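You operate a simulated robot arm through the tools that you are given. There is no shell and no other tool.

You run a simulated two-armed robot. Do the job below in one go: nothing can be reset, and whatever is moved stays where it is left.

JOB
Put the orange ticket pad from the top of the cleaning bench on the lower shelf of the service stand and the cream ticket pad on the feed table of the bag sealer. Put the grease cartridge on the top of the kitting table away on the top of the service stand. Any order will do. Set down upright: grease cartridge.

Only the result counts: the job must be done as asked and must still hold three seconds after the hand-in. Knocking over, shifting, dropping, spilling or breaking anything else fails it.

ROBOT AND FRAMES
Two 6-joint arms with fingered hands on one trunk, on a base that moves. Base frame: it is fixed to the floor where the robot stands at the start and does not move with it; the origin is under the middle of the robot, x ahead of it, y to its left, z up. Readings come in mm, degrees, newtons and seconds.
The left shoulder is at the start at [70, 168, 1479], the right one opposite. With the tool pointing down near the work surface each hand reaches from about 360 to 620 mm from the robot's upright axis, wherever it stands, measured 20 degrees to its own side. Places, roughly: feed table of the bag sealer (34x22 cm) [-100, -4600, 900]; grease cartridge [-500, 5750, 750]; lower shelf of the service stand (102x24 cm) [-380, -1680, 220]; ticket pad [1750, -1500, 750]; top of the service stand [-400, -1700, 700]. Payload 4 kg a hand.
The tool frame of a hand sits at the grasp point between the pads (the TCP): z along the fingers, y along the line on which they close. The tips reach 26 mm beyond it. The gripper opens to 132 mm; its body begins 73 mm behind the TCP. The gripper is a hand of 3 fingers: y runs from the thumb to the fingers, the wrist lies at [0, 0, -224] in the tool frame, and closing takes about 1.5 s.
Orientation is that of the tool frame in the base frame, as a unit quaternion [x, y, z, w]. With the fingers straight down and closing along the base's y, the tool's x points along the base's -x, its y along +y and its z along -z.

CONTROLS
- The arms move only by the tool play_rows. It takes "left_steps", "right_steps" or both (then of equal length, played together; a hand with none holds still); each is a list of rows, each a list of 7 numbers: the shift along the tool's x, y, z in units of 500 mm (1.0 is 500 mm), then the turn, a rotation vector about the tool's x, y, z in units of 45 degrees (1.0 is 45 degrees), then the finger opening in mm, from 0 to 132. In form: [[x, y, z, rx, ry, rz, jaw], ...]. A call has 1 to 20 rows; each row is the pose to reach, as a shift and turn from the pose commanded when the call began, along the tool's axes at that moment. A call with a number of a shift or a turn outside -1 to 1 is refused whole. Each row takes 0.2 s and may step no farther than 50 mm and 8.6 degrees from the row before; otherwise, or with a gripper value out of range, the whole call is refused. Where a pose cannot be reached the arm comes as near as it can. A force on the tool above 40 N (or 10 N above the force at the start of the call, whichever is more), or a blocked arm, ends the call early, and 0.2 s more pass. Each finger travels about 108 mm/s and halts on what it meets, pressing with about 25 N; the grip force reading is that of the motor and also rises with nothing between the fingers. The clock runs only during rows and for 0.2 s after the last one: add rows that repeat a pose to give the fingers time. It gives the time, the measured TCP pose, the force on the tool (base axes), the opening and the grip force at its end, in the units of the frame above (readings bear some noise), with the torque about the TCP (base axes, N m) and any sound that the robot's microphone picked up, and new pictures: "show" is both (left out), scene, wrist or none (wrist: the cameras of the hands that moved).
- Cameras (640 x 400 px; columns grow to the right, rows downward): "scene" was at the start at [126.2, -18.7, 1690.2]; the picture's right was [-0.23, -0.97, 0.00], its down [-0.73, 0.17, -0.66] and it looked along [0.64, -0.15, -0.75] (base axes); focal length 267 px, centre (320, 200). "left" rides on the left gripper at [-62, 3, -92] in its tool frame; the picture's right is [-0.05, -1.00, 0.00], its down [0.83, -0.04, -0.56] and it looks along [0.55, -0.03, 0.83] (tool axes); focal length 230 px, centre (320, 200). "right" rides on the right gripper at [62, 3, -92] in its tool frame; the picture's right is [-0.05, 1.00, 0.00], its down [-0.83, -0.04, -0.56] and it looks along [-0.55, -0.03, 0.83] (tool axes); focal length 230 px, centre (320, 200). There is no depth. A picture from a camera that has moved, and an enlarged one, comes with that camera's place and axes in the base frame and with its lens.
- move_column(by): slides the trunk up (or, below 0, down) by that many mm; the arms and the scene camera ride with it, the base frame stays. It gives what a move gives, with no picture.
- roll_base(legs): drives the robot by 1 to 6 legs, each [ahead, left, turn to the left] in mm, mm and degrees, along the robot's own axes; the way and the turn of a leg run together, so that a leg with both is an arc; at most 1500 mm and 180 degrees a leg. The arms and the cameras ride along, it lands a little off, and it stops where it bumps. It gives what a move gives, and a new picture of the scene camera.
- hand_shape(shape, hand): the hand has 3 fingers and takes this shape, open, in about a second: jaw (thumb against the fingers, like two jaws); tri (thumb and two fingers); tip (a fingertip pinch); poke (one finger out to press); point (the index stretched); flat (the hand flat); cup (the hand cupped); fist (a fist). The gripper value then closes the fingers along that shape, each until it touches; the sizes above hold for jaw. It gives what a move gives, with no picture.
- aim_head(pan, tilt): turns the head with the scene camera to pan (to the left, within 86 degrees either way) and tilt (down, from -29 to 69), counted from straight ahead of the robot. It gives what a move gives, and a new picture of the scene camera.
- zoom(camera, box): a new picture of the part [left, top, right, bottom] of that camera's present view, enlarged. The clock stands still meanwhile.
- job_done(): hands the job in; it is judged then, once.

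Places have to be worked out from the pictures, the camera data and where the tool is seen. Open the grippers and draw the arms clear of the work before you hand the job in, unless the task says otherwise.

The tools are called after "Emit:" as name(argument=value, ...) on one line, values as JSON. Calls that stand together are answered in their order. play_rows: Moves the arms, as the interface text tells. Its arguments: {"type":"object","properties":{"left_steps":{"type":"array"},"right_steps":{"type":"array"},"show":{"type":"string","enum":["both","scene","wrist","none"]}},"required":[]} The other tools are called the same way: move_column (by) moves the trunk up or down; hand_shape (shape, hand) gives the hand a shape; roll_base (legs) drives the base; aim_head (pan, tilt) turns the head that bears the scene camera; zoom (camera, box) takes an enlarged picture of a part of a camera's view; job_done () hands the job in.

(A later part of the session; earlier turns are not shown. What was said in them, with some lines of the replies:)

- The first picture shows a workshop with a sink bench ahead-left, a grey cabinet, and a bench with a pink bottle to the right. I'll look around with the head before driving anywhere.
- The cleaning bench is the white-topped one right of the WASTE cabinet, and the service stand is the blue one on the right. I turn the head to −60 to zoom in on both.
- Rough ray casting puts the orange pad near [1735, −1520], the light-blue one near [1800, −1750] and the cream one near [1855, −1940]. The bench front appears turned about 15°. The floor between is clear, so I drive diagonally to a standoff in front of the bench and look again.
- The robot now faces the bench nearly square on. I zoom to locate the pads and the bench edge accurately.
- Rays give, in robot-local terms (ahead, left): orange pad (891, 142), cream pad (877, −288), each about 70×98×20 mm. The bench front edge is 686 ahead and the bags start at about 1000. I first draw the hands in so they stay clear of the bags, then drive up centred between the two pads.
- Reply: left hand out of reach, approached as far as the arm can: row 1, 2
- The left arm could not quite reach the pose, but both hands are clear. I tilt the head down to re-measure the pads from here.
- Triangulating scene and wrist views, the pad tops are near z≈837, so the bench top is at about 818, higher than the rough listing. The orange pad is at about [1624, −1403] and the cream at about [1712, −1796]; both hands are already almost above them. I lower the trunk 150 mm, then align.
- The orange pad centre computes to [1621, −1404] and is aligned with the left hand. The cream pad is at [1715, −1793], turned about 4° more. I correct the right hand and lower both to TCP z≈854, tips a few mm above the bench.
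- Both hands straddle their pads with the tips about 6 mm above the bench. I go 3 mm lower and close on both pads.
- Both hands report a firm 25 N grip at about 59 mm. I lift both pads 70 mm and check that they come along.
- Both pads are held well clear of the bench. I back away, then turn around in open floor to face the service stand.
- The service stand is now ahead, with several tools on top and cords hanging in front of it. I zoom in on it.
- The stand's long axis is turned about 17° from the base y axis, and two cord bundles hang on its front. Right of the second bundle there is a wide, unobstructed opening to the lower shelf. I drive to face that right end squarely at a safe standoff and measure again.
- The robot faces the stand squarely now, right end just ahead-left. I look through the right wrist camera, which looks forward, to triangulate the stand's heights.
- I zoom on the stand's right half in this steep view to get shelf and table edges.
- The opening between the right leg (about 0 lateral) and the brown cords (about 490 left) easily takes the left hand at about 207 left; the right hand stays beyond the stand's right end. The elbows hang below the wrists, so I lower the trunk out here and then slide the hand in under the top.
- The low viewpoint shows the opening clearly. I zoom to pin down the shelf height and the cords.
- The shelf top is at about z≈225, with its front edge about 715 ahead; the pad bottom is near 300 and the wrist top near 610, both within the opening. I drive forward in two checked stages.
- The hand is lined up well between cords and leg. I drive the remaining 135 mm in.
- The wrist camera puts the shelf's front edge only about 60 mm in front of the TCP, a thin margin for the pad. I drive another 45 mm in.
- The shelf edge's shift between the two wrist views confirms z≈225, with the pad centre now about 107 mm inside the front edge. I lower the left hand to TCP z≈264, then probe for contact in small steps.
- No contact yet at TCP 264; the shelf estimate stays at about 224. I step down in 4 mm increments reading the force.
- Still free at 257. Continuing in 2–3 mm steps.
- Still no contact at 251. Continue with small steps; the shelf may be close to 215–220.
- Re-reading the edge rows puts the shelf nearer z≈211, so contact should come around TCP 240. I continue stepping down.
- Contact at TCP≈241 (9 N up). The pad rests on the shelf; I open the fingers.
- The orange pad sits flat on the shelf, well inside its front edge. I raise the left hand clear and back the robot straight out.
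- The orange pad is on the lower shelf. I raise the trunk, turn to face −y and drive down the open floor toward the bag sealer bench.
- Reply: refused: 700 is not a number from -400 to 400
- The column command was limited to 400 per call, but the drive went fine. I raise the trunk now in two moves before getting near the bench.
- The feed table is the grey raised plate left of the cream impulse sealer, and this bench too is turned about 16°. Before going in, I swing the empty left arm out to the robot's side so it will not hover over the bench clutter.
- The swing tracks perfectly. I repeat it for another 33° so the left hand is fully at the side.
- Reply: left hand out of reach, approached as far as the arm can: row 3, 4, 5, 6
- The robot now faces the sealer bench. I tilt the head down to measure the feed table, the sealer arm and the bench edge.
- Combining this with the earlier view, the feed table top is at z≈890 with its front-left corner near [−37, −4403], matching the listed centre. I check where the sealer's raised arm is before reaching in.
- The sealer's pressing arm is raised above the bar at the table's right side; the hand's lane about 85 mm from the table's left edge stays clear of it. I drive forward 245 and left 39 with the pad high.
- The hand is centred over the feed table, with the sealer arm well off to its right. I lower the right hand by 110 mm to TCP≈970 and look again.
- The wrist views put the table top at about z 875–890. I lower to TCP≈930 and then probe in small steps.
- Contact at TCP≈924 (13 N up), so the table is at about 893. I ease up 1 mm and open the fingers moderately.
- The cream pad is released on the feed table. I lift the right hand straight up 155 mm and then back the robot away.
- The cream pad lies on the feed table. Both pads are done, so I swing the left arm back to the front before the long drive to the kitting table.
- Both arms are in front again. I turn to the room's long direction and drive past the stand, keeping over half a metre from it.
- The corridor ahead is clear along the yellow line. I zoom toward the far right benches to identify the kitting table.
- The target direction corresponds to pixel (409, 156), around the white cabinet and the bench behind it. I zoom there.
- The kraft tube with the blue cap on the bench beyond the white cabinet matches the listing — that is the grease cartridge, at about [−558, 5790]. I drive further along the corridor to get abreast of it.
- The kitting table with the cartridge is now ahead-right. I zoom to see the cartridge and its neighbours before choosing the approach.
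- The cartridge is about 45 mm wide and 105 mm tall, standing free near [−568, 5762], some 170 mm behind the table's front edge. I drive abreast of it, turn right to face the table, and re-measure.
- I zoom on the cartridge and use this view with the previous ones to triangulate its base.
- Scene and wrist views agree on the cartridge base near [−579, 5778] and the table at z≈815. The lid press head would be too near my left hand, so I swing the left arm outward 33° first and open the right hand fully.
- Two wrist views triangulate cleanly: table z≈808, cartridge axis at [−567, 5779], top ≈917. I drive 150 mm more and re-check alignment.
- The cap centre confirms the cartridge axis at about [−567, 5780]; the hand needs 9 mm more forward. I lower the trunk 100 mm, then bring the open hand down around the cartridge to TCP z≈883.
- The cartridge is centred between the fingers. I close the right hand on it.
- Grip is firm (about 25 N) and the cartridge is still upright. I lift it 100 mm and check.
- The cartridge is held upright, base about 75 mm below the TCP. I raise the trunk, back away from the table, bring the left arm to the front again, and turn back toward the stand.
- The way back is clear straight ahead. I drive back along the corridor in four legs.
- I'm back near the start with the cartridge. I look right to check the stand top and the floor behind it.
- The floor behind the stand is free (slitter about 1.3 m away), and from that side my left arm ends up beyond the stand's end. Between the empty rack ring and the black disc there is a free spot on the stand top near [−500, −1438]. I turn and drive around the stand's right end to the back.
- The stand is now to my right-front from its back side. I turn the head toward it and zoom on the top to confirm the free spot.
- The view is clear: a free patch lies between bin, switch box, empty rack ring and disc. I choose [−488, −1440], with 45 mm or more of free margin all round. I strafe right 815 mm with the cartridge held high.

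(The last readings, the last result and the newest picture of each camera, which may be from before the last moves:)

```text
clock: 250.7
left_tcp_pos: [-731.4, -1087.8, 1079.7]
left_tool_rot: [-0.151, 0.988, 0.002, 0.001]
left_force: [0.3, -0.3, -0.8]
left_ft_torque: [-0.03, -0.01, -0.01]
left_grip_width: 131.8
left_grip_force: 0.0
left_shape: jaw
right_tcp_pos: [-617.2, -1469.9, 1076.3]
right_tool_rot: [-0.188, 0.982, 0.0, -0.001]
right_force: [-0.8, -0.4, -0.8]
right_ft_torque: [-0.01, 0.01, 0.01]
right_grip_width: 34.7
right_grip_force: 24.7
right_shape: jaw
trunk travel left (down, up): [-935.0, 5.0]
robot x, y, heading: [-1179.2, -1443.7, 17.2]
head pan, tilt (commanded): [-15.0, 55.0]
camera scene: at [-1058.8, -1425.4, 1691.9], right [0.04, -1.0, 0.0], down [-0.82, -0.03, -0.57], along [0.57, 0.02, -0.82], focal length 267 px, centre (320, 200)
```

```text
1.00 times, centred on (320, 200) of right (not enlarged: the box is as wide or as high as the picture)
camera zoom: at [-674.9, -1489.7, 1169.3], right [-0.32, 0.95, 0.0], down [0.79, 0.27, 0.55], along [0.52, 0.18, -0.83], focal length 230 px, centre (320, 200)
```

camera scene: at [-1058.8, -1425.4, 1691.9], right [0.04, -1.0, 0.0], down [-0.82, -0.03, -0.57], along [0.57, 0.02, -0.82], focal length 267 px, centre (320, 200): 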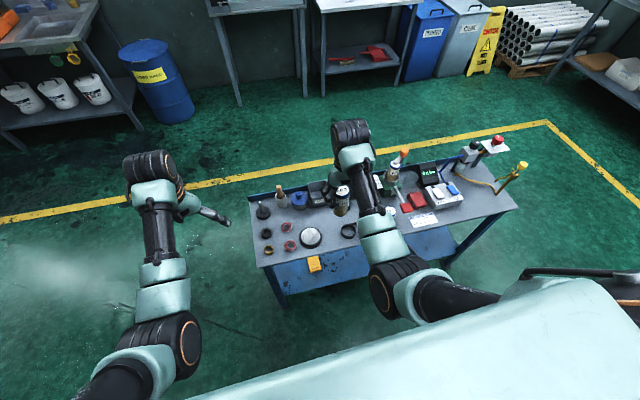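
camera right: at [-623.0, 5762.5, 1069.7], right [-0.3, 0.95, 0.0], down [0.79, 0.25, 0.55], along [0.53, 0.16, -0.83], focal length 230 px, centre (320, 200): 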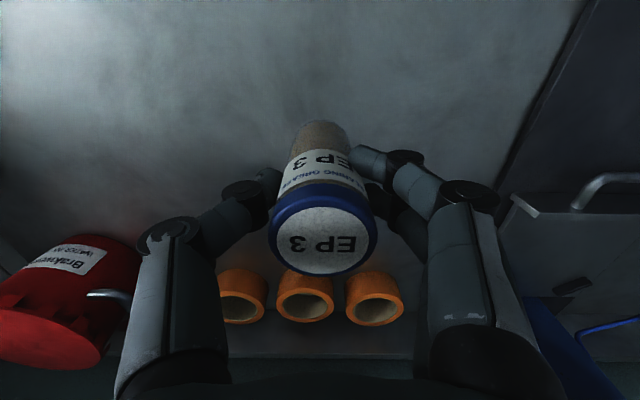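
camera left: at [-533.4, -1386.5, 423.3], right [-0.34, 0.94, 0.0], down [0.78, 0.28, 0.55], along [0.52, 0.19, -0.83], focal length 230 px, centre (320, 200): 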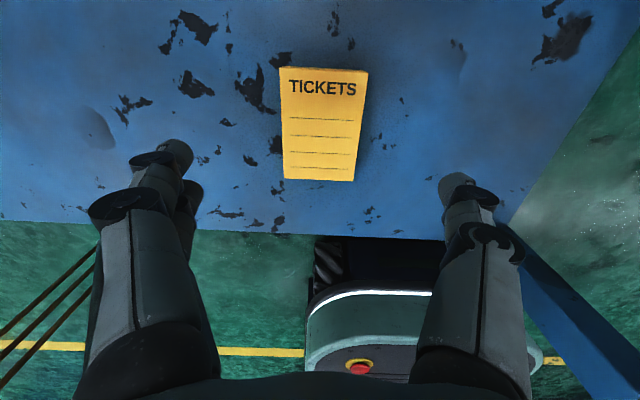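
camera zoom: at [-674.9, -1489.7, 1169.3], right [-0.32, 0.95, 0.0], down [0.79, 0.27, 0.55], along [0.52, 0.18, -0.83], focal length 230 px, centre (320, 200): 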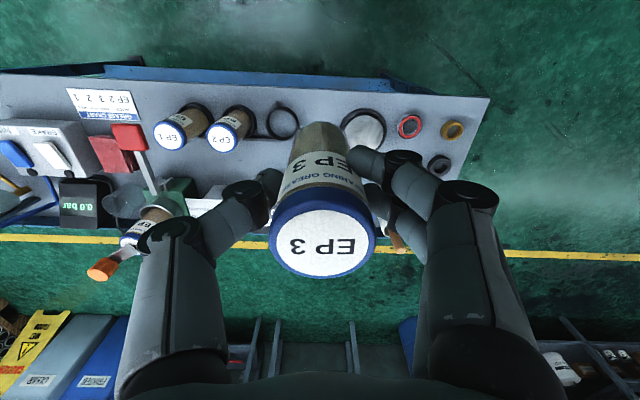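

The wrist view agrees on ring and disc positions and puts the stand top at about z≈715. I swing the left arm outward a bit so it stays clear of the stand's end, then drive forward over the spot.

Emit:
play_rows(left_steps=[[0.0115, 0.0883, 0, 0, 0, -0.1222, 132], [0.0314, 0.175, 0, 0, 0, -0.2444, 132], [0.0596, 0.2593, 0, 0, 0, -0.3667, 132]], show="none")

Emit:
roll_base(legs=[[130, -9, 0]])

Emit:
zoom(camera="scene", box=[220, 150, 460, 300])

Emit:
zoom(camera="right", box=[0, 0, 640, 400])

```text
clock: 251.5
left_tcp_pos: [-797.2, -972.8, 1081.6]
left_tool_rot: [-0.291, 0.957, 0.0, 0.001]
left_force: [-0.2, 0.0, 0.3]
left_ft_torque: [-0.01, 0.02, -0.01]
left_grip_width: 131.8
left_grip_force: 0.0
left_shape: jaw
right_tcp_pos: [-616.9, -1470.0, 1077.5]
right_tool_rot: [-0.188, 0.982, -0.002, -0.001]
right_force: [-0.8, 0.2, -0.6]
right_ft_torque: [0.0, 0.01, 0.03]
right_grip_width: 34.8
right_grip_force: 24.4
right_shape: jaw
trunk travel left (down, up): [-935.0, 5.0]
robot x, y, heading: [-1179.9, -1441.3, 17.4]
head pan, tilt (commanded): [-15.0, 55.0]
```

```text
clock: 252.8
left_tcp_pos: [-673.0, -942.4, 1081.4]
left_tool_rot: [-0.292, 0.957, 0.0, 0.002]
left_force: [-0.4, -0.4, 0.1]
left_ft_torque: [-0.01, -0.01, -0.01]
left_grip_width: 132.0
left_grip_force: 0.1
left_shape: jaw
right_tcp_pos: [-492.4, -1441.1, 1078.4]
right_tool_rot: [-0.188, 0.982, 0.0, 0.0]
right_force: [-0.6, -0.6, -0.7]
right_ft_torque: [0.02, -0.01, -0.03]
right_grip_width: 34.9
right_grip_force: 25.0
right_shape: jaw
trunk travel left (down, up): [-935.0, 5.0]
robot x, y, heading: [-1055.0, -1414.4, 17.5]
head pan, tilt (commanded): [-15.0, 55.0]
camera scene: at [-937.2, -1395.5, 1692.3], right [0.04, -1.0, 0.0], down [-0.82, -0.03, -0.58], along [0.58, 0.02, -0.82], focal length 267 px, centre (320, 200)
```

scene: 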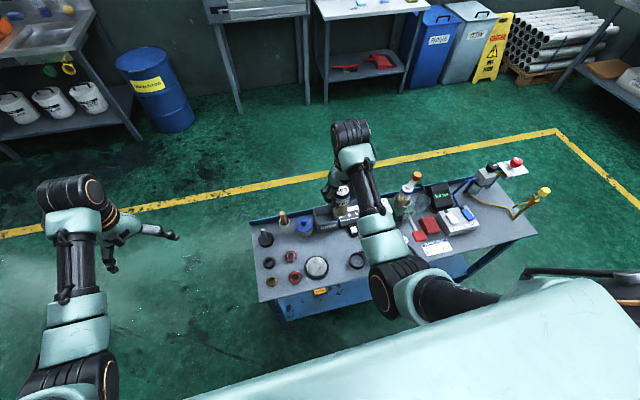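

```text
2.67 times, centred on (340, 225) of scene
camera zoom: at [-937.2, -1395.5, 1692.3], right [0.04, -1.0, 0.0], down [-0.82, -0.03, -0.58], along [0.58, 0.02, -0.82], focal length 713 px, centre (267, 133)
```

zoom: 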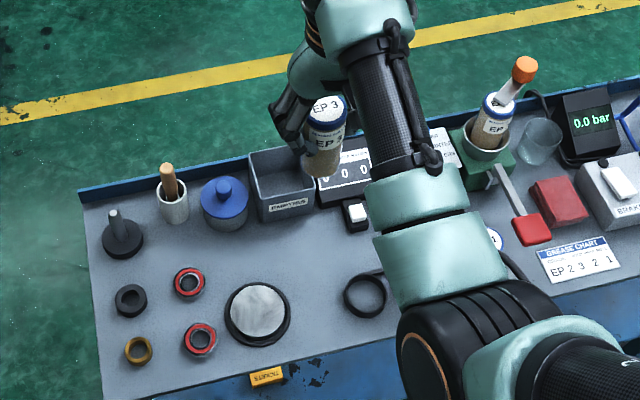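

```text
1.00 times, centred on (320, 200) of right (not enlarged: the box is as wide or as high as the picture)
camera zoom: at [-551.9, -1459.7, 1170.7], right [-0.32, 0.95, 0.0], down [0.79, 0.27, 0.56], along [0.53, 0.18, -0.83], focal length 230 px, centre (320, 200)
```

zoom: 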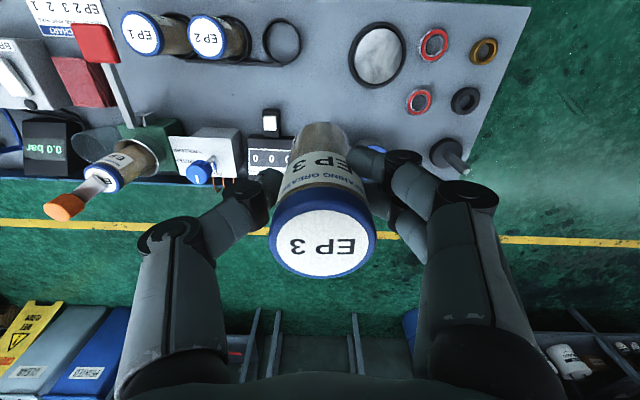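

The landing point under the cartridge projects onto bare table between ring, disc and switch box, about 100 mm from each centre. I lower the trunk 200 mm and check.

Emit:
move_column(by=-200)

Emit:
zoom(camera="right", box=[0, 0, 640, 400])

Emit:
aim_head(pan=-12, tilt=50)

Emit:
zoom(camera="scene", box=[220, 150, 460, 300])

```text
clock: 254.9
left_tcp_pos: [-671.4, -941.8, 881.1]
left_tool_rot: [-0.291, 0.957, 0.001, 0.001]
left_force: [-0.1, -0.6, 0.2]
left_ft_torque: [-0.01, -0.02, 0.0]
left_grip_width: 131.9
left_grip_force: 0.1
left_shape: jaw
right_tcp_pos: [-489.9, -1440.6, 877.9]
right_tool_rot: [-0.188, 0.982, -0.001, -0.001]
right_force: [0.5, -0.2, -1.9]
right_ft_torque: [0.02, 0.02, 0.0]
right_grip_width: 34.8
right_grip_force: 25.0
right_shape: jaw
trunk travel left (down, up): [-735.0, 205.0]
robot x, y, heading: [-1051.9, -1417.6, 17.5]
head pan, tilt (commanded): [-15.0, 55.0]
```

```text
1.00 times, centred on (320, 200) of right (not enlarged: the box is as wide or as high as the picture)
camera zoom: at [-549.2, -1459.2, 969.4], right [-0.32, 0.95, 0.0], down [0.79, 0.27, 0.55], along [0.52, 0.18, -0.83], focal length 230 px, centre (320, 200)
```

zoom: 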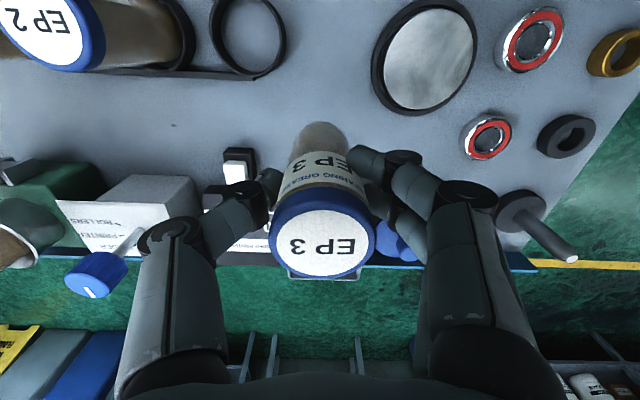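

```text
clock: 255.6
left_tcp_pos: [-671.5, -942.8, 879.9]
left_tool_rot: [-0.291, 0.957, 0.001, 0.001]
left_force: [0.3, 0.6, 0.4]
left_ft_torque: [-0.04, -0.02, -0.01]
left_grip_width: 131.8
left_grip_force: 0.0
left_shape: jaw
right_tcp_pos: [-490.6, -1440.5, 877.4]
right_tool_rot: [-0.189, 0.982, 0.0, -0.001]
right_force: [0.1, -1.0, -1.2]
right_ft_torque: [0.0, 0.0, -0.03]
right_grip_width: 34.7
right_grip_force: 24.7
right_shape: jaw
trunk travel left (down, up): [-735.0, 205.0]
robot x, y, heading: [-1054.0, -1411.8, 17.1]
head pan, tilt (commanded): [-12.0, 50.0]
camera scene: at [-928.4, -1390.5, 1498.4], right [0.09, -1.0, 0.0], down [-0.76, -0.07, -0.64], along [0.64, 0.06, -0.77], focal length 267 px, centre (320, 200)
```

scene: 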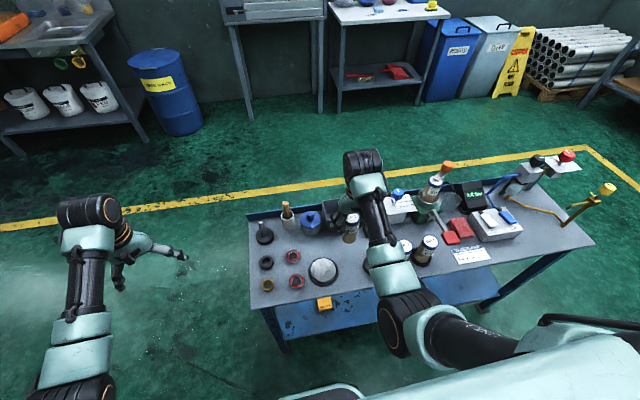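

```text
2.67 times, centred on (340, 225) of scene
camera zoom: at [-928.4, -1390.5, 1498.4], right [0.09, -1.0, 0.0], down [-0.76, -0.07, -0.64], along [0.64, 0.06, -0.77], focal length 713 px, centre (267, 133)
```

zoom: 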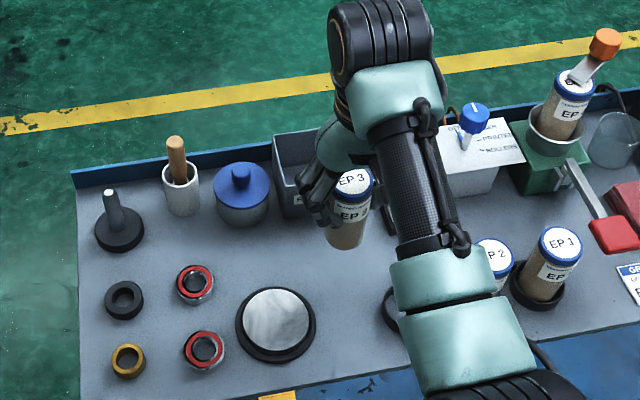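

Everything is clear around the hand. I lower the right hand 65 mm, leaving roughly 20 mm under the cartridge, then probe for contact.

Emit:
play_rows(right_steps=[[0, 0, 0.04, 0, 0, 0, 28], [0, 0, 0.08, 0, 0, 0, 28], [0, 0, 0.11, 0, 0, 0, 28], [0, 0, 0.13, 0, 0, 0, 28], [0, 0, 0.13, 0, 0, 0, 28]])

Emit:
zoom(camera="scene", box=[260, 170, 460, 295])

```text
clock: 256.8
left_tcp_pos: [-670.2, -942.4, 880.6]
left_tool_rot: [-0.292, 0.956, 0.0, 0.001]
left_force: [0.3, 0.3, 0.3]
left_ft_torque: [0.04, 0.04, 0.0]
left_grip_width: 131.8
left_grip_force: 0.1
left_shape: jaw
right_tcp_pos: [-491.7, -1440.6, 812.5]
right_tool_rot: [-0.188, 0.982, 0.0, 0.0]
right_force: [0.3, 0.1, -1.4]
right_ft_torque: [-0.01, 0.02, 0.04]
right_grip_width: 34.7
right_grip_force: 24.6
right_shape: jaw
trunk travel left (down, up): [-735.0, 205.0]
robot x, y, heading: [-1052.0, -1411.4, 17.3]
head pan, tilt (commanded): [-12.0, 50.0]
camera scene: at [-928.4, -1390.4, 1498.4], right [0.09, -1.0, 0.0], down [-0.76, -0.07, -0.64], along [0.64, 0.06, -0.77], focal length 267 px, centre (320, 200)
camera right: at [-549.4, -1459.5, 904.4], right [-0.32, 0.95, 0.0], down [0.79, 0.27, 0.55], along [0.52, 0.18, -0.83], focal length 230 px, centre (320, 200)
```

scene: 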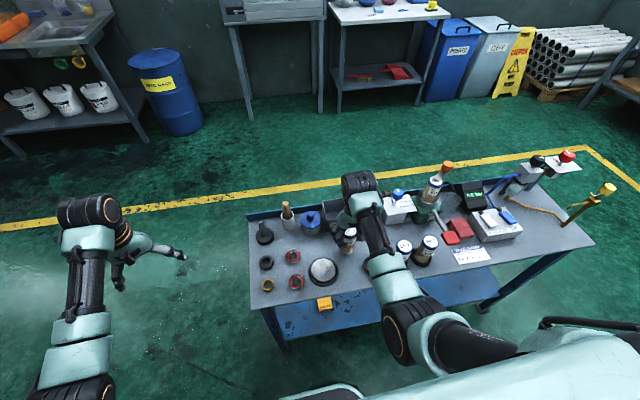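
right: 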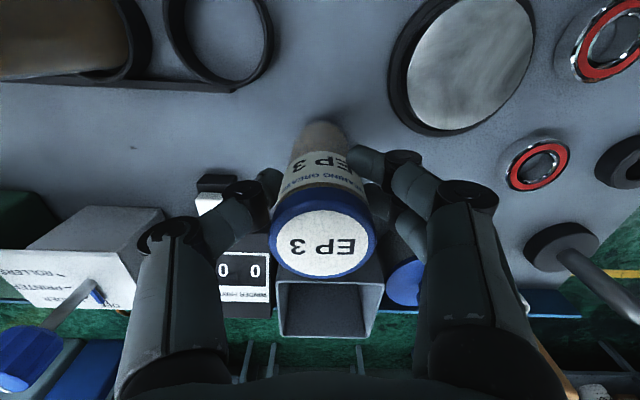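

```text
3.20 times, centred on (360, 232) of scene
camera zoom: at [-928.4, -1390.4, 1498.4], right [0.09, -1.0, 0.0], down [-0.76, -0.07, -0.64], along [0.64, 0.06, -0.77], focal length 855 px, centre (192, 96)
```

zoom: 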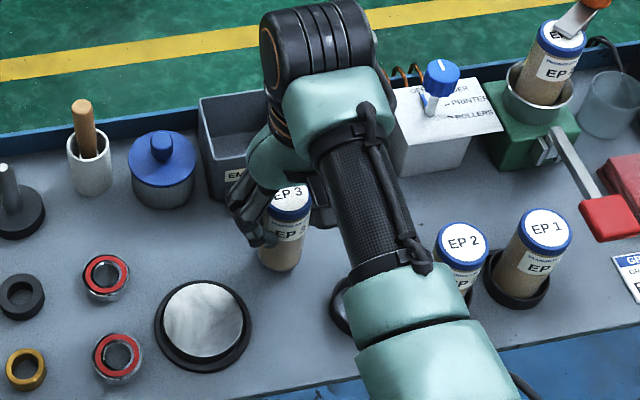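

The switch box is lower and about 50 mm beyond the thumb's reach, so a modest opening will be safe. I continue down in small steps feeling for contact.

Emit:
play_rows(right_steps=[[0, 0, 0.01, 0, 0, 0, 28], [0, 0, 0.02, 0, 0, 0, 28], [0, 0, 0.02, 0, 0, 0, 28]], show="none")

Emit:
play_rows(right_steps=[[0, 0, 0.006, 0, 0, 0, 28], [0, 0, 0.006, 0, 0, 0, 28]], show="none")

Emit:
play_rows(right_steps=[[0, 0, 0.006, 0, 0, 0, 28], [0, 0, 0.006, 0, 0, 0, 28]], show="none")

```text
clock: 257.6
left_tcp_pos: [-669.7, -943.1, 881.4]
left_tool_rot: [-0.291, 0.957, 0.0, 0.0]
left_force: [0.2, 0.0, 0.6]
left_ft_torque: [0.0, 0.02, -0.02]
left_grip_width: 132.0
left_grip_force: 0.0
left_shape: jaw
right_tcp_pos: [-492.2, -1441.1, 802.0]
right_tool_rot: [-0.188, 0.982, -0.001, 0.0]
right_force: [0.6, 0.3, -1.7]
right_ft_torque: [0.01, 0.01, 0.03]
right_grip_width: 35.1
right_grip_force: 25.0
right_shape: jaw
trunk travel left (down, up): [-735.0, 205.0]
robot x, y, heading: [-1057.2, -1413.0, 17.5]
head pan, tilt (commanded): [-12.0, 50.0]
```

```text
clock: 258.2
left_tcp_pos: [-672.4, -943.3, 880.6]
left_tool_rot: [-0.291, 0.957, 0.001, 0.0]
left_force: [0.0, -0.8, -0.3]
left_ft_torque: [0.02, 0.0, -0.02]
left_grip_width: 131.6
left_grip_force: 0.1
left_shape: jaw
right_tcp_pos: [-491.6, -1439.8, 801.3]
right_tool_rot: [-0.189, 0.982, -0.001, 0.001]
right_force: [-0.9, -2.0, 9.3]
right_ft_torque: [0.0, -0.03, 0.0]
right_grip_width: 35.1
right_grip_force: 24.9
right_shape: jaw
trunk travel left (down, up): [-735.0, 205.0]
robot x, y, heading: [-1056.0, -1409.4, 17.5]
head pan, tilt (commanded): [-12.0, 50.0]
```

```text
clock: 258.8
left_tcp_pos: [-673.0, -941.6, 881.3]
left_tool_rot: [-0.292, 0.956, 0.0, 0.001]
left_force: [-0.4, 0.2, 0.6]
left_ft_torque: [-0.03, -0.02, -0.01]
left_grip_width: 132.1
left_grip_force: 0.0
left_shape: jaw
right_tcp_pos: [-491.7, -1440.0, 800.1]
right_tool_rot: [-0.188, 0.982, 0.0, 0.003]
right_force: [1.8, -2.7, 25.2]
right_ft_torque: [-0.06, -0.06, 0.01]
right_grip_width: 36.2
right_grip_force: 25.2
right_shape: jaw
trunk travel left (down, up): [-735.0, 205.0]
robot x, y, heading: [-1054.4, -1415.0, 17.2]
head pan, tilt (commanded): [-12.0, 50.0]
```

The cartridge is seated on the stand top at TCP≈801 (25 N now). I ease back about 3.5 mm to unload it, keeping the grip closed, and read the force.

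Emit:
play_rows(right_steps=[[0, 0, -0.006, 0, 0, 0, 28], [0, 0, -0.006, 0, 0, 0, 28]], show="wrist")

```text
clock: 259.4
left_tcp_pos: [-671.8, -942.7, 881.4]
left_tool_rot: [-0.292, 0.957, 0.0, 0.001]
left_force: [0.6, 1.0, 0.8]
left_ft_torque: [-0.01, 0.01, -0.02]
left_grip_width: 131.9
left_grip_force: 0.1
left_shape: jaw
right_tcp_pos: [-492.9, -1440.6, 800.4]
right_tool_rot: [-0.188, 0.982, -0.001, 0.0]
right_force: [3.9, -1.1, 17.2]
right_ft_torque: [0.0, -0.18, 0.04]
right_grip_width: 36.1
right_grip_force: 25.2
right_shape: jaw
trunk travel left (down, up): [-735.0, 205.0]
robot x, y, heading: [-1053.5, -1413.3, 17.2]
head pan, tilt (commanded): [-12.0, 50.0]
camera right: at [-550.7, -1459.2, 892.2], right [-0.32, 0.95, 0.0], down [0.79, 0.27, 0.56], along [0.53, 0.18, -0.83], focal length 230 px, centre (320, 200)
```

right: 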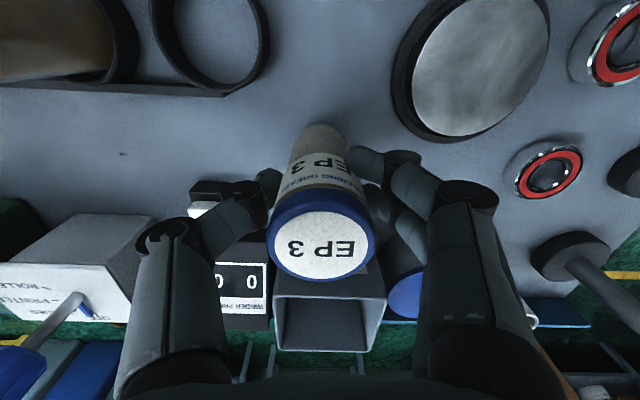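

Still 17 N down-load. I ease up another 2 mm.

Emit:
play_rows(right_steps=[[0, 0, -0.003, 0, 0, 0, 28], [0, 0, -0.004, 0, 0, 0, 28]], show="none")

Emit:
zoom(camera="scene", box=[300, 190, 400, 252])

```text
clock: 260.0
left_tcp_pos: [-671.3, -942.6, 880.7]
left_tool_rot: [-0.291, 0.957, 0.0, 0.001]
left_force: [0.0, -0.2, 0.2]
left_ft_torque: [-0.03, 0.0, 0.01]
left_grip_width: 132.0
left_grip_force: 0.0
left_shape: jaw
right_tcp_pos: [-492.6, -1440.7, 800.8]
right_tool_rot: [-0.189, 0.982, 0.0, -0.002]
right_force: [2.9, -0.1, 7.7]
right_ft_torque: [-0.01, -0.11, -0.03]
right_grip_width: 36.0
right_grip_force: 25.1
right_shape: jaw
trunk travel left (down, up): [-735.0, 205.0]
robot x, y, heading: [-1052.5, -1410.7, 17.5]
head pan, tilt (commanded): [-12.0, 50.0]
```

```text
6.40 times, centred on (350, 221) of scene
camera zoom: at [-929.2, -1390.4, 1498.3], right [0.09, -1.0, 0.0], down [-0.76, -0.07, -0.64], along [0.64, 0.06, -0.77], focal length 1710 px, centre (128, 66)
```

zoom: 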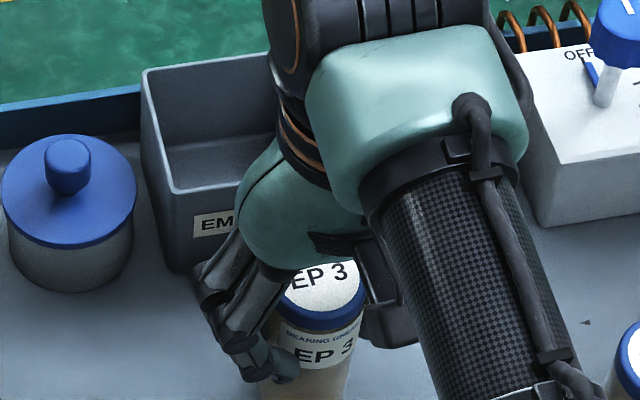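

Load is down to about 8 N with the cartridge standing straight. I open the fingers slowly to about 66 mm to release it.

Emit:
play_rows(right_steps=[[0, 0, -0.002, 0, 0, 0, 34], [0, 0, -0.002, 0, 0, 0, 40], [0, 0, -0.002, 0, 0, 0, 46], [0, 0, -0.002, 0, 0, 0, 52], [0, 0, -0.002, 0, 0, 0, 60], [0, 0, -0.002, 0, 0, 0, 66], [0, 0, -0.002, 0, 0, 0, 66], [0, 0, -0.002, 0, 0, 0, 66]])

Emit:
zoom(camera="scene", box=[300, 190, 400, 252])

```text
clock: 261.8
left_tcp_pos: [-671.2, -942.0, 880.5]
left_tool_rot: [-0.292, 0.956, 0.001, 0.001]
left_force: [0.7, -0.1, 0.8]
left_ft_torque: [0.02, 0.01, 0.02]
left_grip_width: 131.7
left_grip_force: 0.0
left_shape: jaw
right_tcp_pos: [-491.5, -1440.0, 802.0]
right_tool_rot: [-0.188, 0.982, -0.001, -0.001]
right_force: [-1.2, -0.2, -0.5]
right_ft_torque: [-0.01, -0.01, 0.01]
right_grip_width: 65.2
right_grip_force: 0.1
right_shape: jaw
trunk travel left (down, up): [-735.0, 205.0]
robot x, y, heading: [-1054.1, -1413.4, 17.3]
head pan, tilt (commanded): [-12.0, 50.0]
camera scene: at [-928.5, -1390.5, 1498.4], right [0.09, -1.0, 0.0], down [-0.76, -0.07, -0.64], along [0.64, 0.06, -0.77], focal length 267 px, centre (320, 200)
camera right: at [-549.4, -1459.2, 894.6], right [-0.32, 0.95, 0.0], down [0.79, 0.27, 0.55], along [0.52, 0.18, -0.83], focal length 230 px, centre (320, 200)
```

scene: 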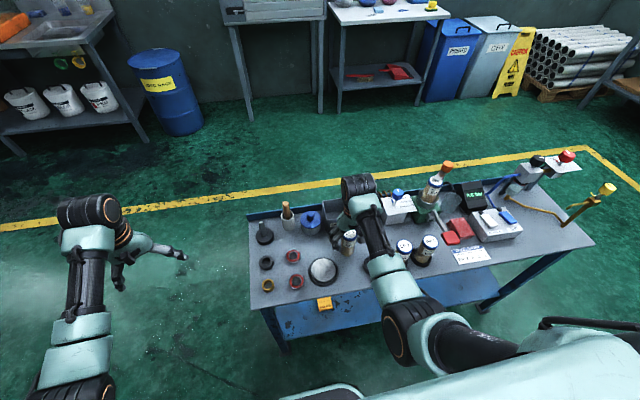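
right: 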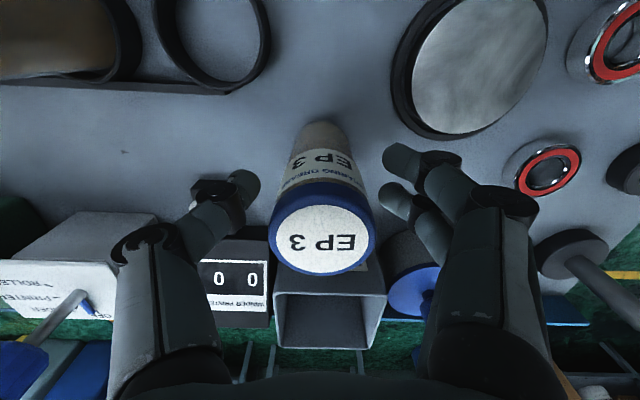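

```text
6.40 times, centred on (350, 221) of scene
camera zoom: at [-928.5, -1390.5, 1498.4], right [0.09, -1.0, 0.0], down [-0.76, -0.07, -0.64], along [0.64, 0.06, -0.77], focal length 1710 px, centre (128, 66)
```

zoom: 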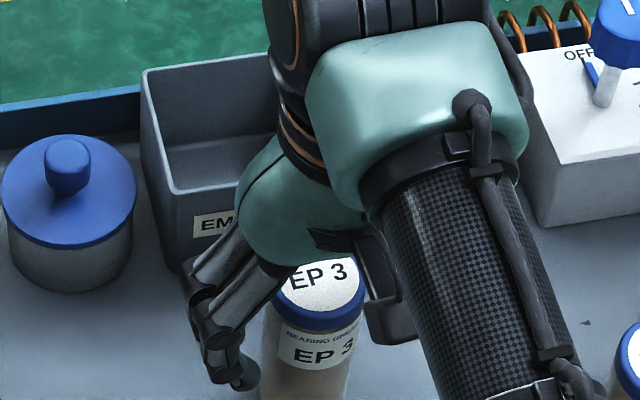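

The cartridge stands free and upright with finger gaps on both sides. I raise the hand straight up, slowly at first.

Emit:
play_rows(right_steps=[[0, 0, -0.015, 0, 0, 0, 66], [0, 0, -0.04, 0, 0, 0, 66], [0, 0, -0.08, 0, 0, 0, 66], [0, 0, -0.13, 0, 0, 0, 66], [0, 0, -0.16, 0, 0, 0, 66]])

Emit:
move_column(by=200)

Emit:
zoom(camera="right", box=[0, 0, 640, 400])

```text
clock: 263.0
left_tcp_pos: [-671.6, -942.3, 880.9]
left_tool_rot: [-0.292, 0.957, 0.0, 0.001]
left_force: [-0.5, 0.3, 0.4]
left_ft_torque: [0.0, -0.01, 0.01]
left_grip_width: 131.7
left_grip_force: 0.1
left_shape: jaw
right_tcp_pos: [-489.6, -1439.7, 881.8]
right_tool_rot: [-0.188, 0.982, -0.001, -0.001]
right_force: [0.6, 0.2, -0.4]
right_ft_torque: [-0.01, 0.04, -0.02]
right_grip_width: 65.3
right_grip_force: 0.1
right_shape: jaw
trunk travel left (down, up): [-735.0, 205.0]
robot x, y, heading: [-1051.0, -1411.7, 17.2]
head pan, tilt (commanded): [-12.0, 50.0]
camera scene: at [-928.5, -1390.5, 1498.4], right [0.09, -1.0, 0.0], down [-0.76, -0.07, -0.64], along [0.64, 0.06, -0.77], focal length 267 px, centre (320, 200)
camera right: at [-548.6, -1459.1, 975.0], right [-0.32, 0.95, 0.0], down [0.79, 0.27, 0.55], along [0.52, 0.18, -0.83], focal length 230 px, centre (320, 200)
```

scene: 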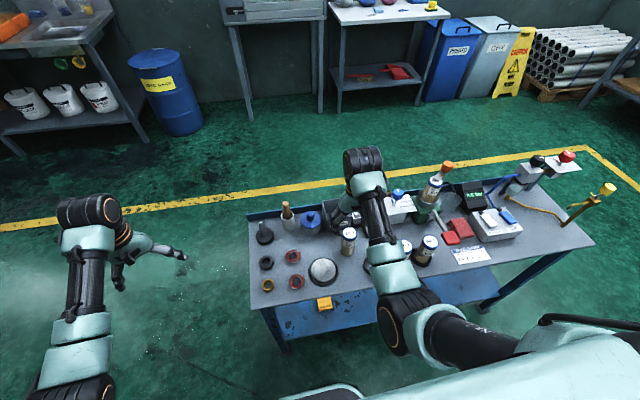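
right: 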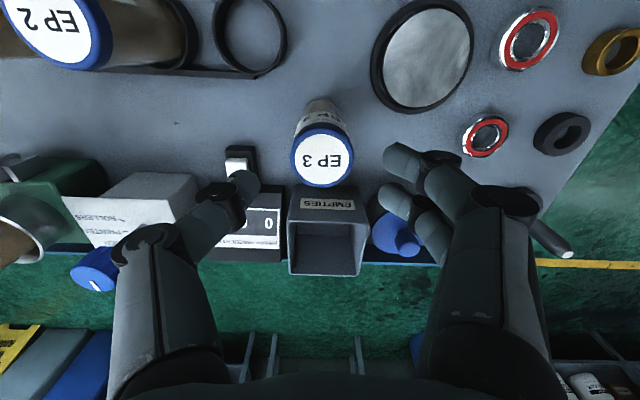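

```text
clock: 265.1
left_tcp_pos: [-670.9, -942.3, 1080.3]
left_tool_rot: [-0.292, 0.956, -0.001, 0.001]
left_force: [-0.3, -0.5, -0.2]
left_ft_torque: [0.03, 0.02, -0.01]
left_grip_width: 131.7
left_grip_force: 0.1
left_shape: jaw
right_tcp_pos: [-491.3, -1440.1, 1083.3]
right_tool_rot: [-0.188, 0.982, -0.001, -0.001]
right_force: [0.2, 0.4, 0.1]
right_ft_torque: [0.01, 0.01, 0.0]
right_grip_width: 65.4
right_grip_force: 0.1
right_shape: jaw
trunk travel left (down, up): [-935.0, 5.0]
robot x, y, heading: [-1052.1, -1413.6, 17.6]
head pan, tilt (commanded): [-12.0, 50.0]
```

```text
1.00 times, centred on (320, 200) of right (not enlarged: the box is as wide or as high as the picture)
camera zoom: at [-548.6, -1458.9, 1174.7], right [-0.32, 0.95, 0.0], down [0.79, 0.27, 0.55], along [0.52, 0.18, -0.83], focal length 230 px, centre (320, 200)
```

zoom: 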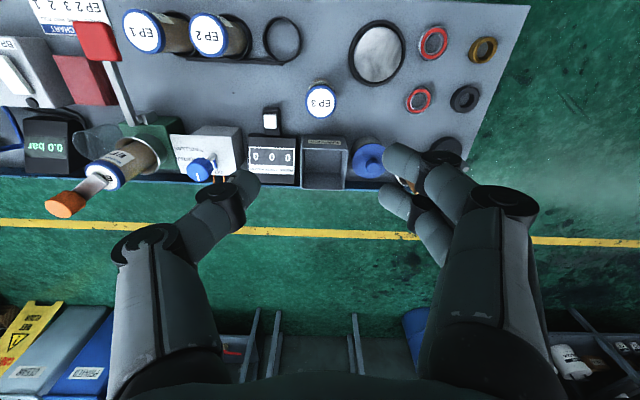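

The cartridge stands alone on the stand top and nothing else moved. I back away 300 mm, open the right hand and look over the whole stand once more.

Emit:
roll_base(legs=[[-300, 0, 0]])

Emit:
play_rows(right_steps=[[0, 0, 0, 0, 0, 0, 100], [0, 0, 0, 0, 0, 0, 132], [0, 0, 0, 0, 0, 0, 132]], show="none")

Emit:
aim_head(pan=-15, tilt=45)

Emit:
zoom(camera="scene", box=[220, 100, 540, 300])

```text
clock: 267.2
left_tcp_pos: [-952.3, -1030.9, 1080.1]
left_tool_rot: [-0.289, 0.957, 0.001, -0.001]
left_force: [-0.1, 0.3, -0.6]
left_ft_torque: [0.0, 0.02, -0.03]
left_grip_width: 131.8
left_grip_force: 0.1
left_shape: jaw
right_tcp_pos: [-772.3, -1528.2, 1081.1]
right_tool_rot: [-0.188, 0.982, 0.0, -0.001]
right_force: [-0.1, 0.0, -0.2]
right_ft_torque: [-0.03, 0.01, 0.01]
right_grip_width: 65.1
right_grip_force: 0.1
right_shape: jaw
trunk travel left (down, up): [-935.0, 5.0]
robot x, y, heading: [-1341.0, -1500.2, 17.5]
head pan, tilt (commanded): [-12.0, 50.0]
camera scene: at [-1209.4, -1478.3, 1698.1], right [0.09, -1.0, 0.0], down [-0.76, -0.07, -0.64], along [0.64, 0.06, -0.77], focal length 267 px, centre (320, 200)
```

scene: 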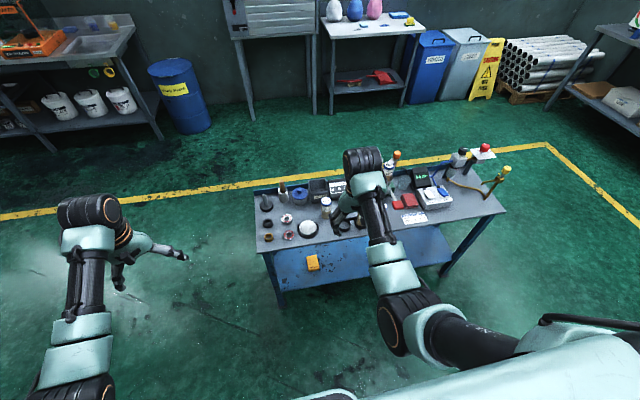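

```text
clock: 268.0
left_tcp_pos: [-955.8, -1031.9, 1082.0]
left_tool_rot: [-0.291, 0.957, 0.0, 0.0]
left_force: [-0.4, -0.4, 0.6]
left_ft_torque: [0.02, 0.03, -0.01]
left_grip_width: 131.7
left_grip_force: 0.1
left_shape: jaw
right_tcp_pos: [-773.6, -1529.8, 1083.5]
right_tool_rot: [-0.187, 0.982, 0.0, -0.001]
right_force: [0.0, -0.4, 0.0]
right_ft_torque: [-0.01, 0.0, 0.03]
right_grip_width: 131.8
right_grip_force: 0.1
right_shape: jaw
trunk travel left (down, up): [-935.0, 5.0]
robot x, y, heading: [-1335.5, -1503.4, 17.3]
head pan, tilt (commanded): [-12.0, 50.0]
```

```text
clock: 268.6
left_tcp_pos: [-954.7, -1031.2, 1081.3]
left_tool_rot: [-0.291, 0.957, 0.0, 0.001]
left_force: [0.0, 0.6, 0.1]
left_ft_torque: [0.01, 0.0, 0.03]
left_grip_width: 131.6
left_grip_force: 0.0
left_shape: jaw
right_tcp_pos: [-775.1, -1529.6, 1082.8]
right_tool_rot: [-0.188, 0.982, 0.0, -0.001]
right_force: [0.4, 0.5, -0.7]
right_ft_torque: [0.01, 0.0, -0.02]
right_grip_width: 131.9
right_grip_force: 0.1
right_shape: jaw
trunk travel left (down, up): [-935.0, 5.0]
robot x, y, heading: [-1337.4, -1500.3, 17.5]
head pan, tilt (commanded): [-15.0, 45.0]
camera scene: at [-1208.4, -1483.2, 1705.3], right [0.04, -1.0, 0.0], down [-0.71, -0.03, -0.71], along [0.71, 0.03, -0.71], focal length 267 px, centre (320, 200)
```

scene: 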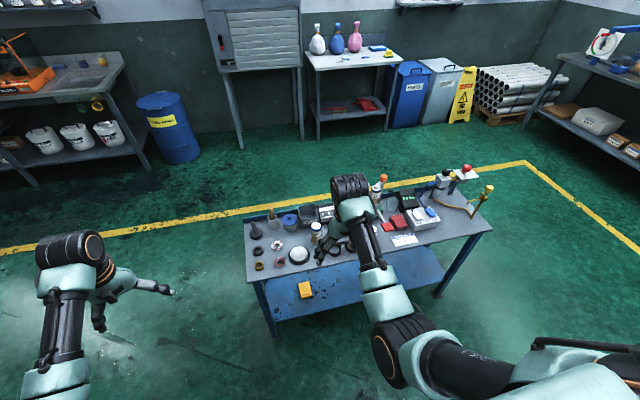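

```text
2.00 times, centred on (380, 200) of scene
camera zoom: at [-1208.4, -1483.2, 1705.3], right [0.04, -1.0, 0.0], down [-0.71, -0.03, -0.71], along [0.71, 0.03, -0.71], focal length 534 px, centre (200, 200)
```

zoom: 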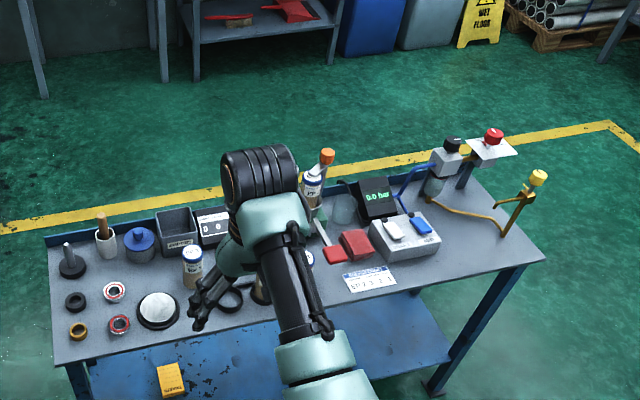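

The final view shows the EP 3 cartridge upright on the stand top and the orange pad on the lower shelf. The cream pad was last seen resting on the sealer's feed table. Both grippers are open and clear of the work, so I hand the job in.

Emit:
job_done()

```text
The job is handed in.
```

All three items were placed as asked, and I have handed the job in; the result of the judging was not shown to me.

- **Orange ticket pad:** it lies flat on the lower shelf of the service stand, well inside the front edge.
- **Cream ticket pad:** it lies on the feed table of the bag sealer. I last saw it there when I backed away from the bench, and did not look again after that.
- **Grease cartridge:** it stands upright on the top of the service stand. I put it on a clear patch of the surface rather than in the empty ring of the rack next to it.

I saw nothing else knocked over or moved. Both hands were open and clear of the work at the end.
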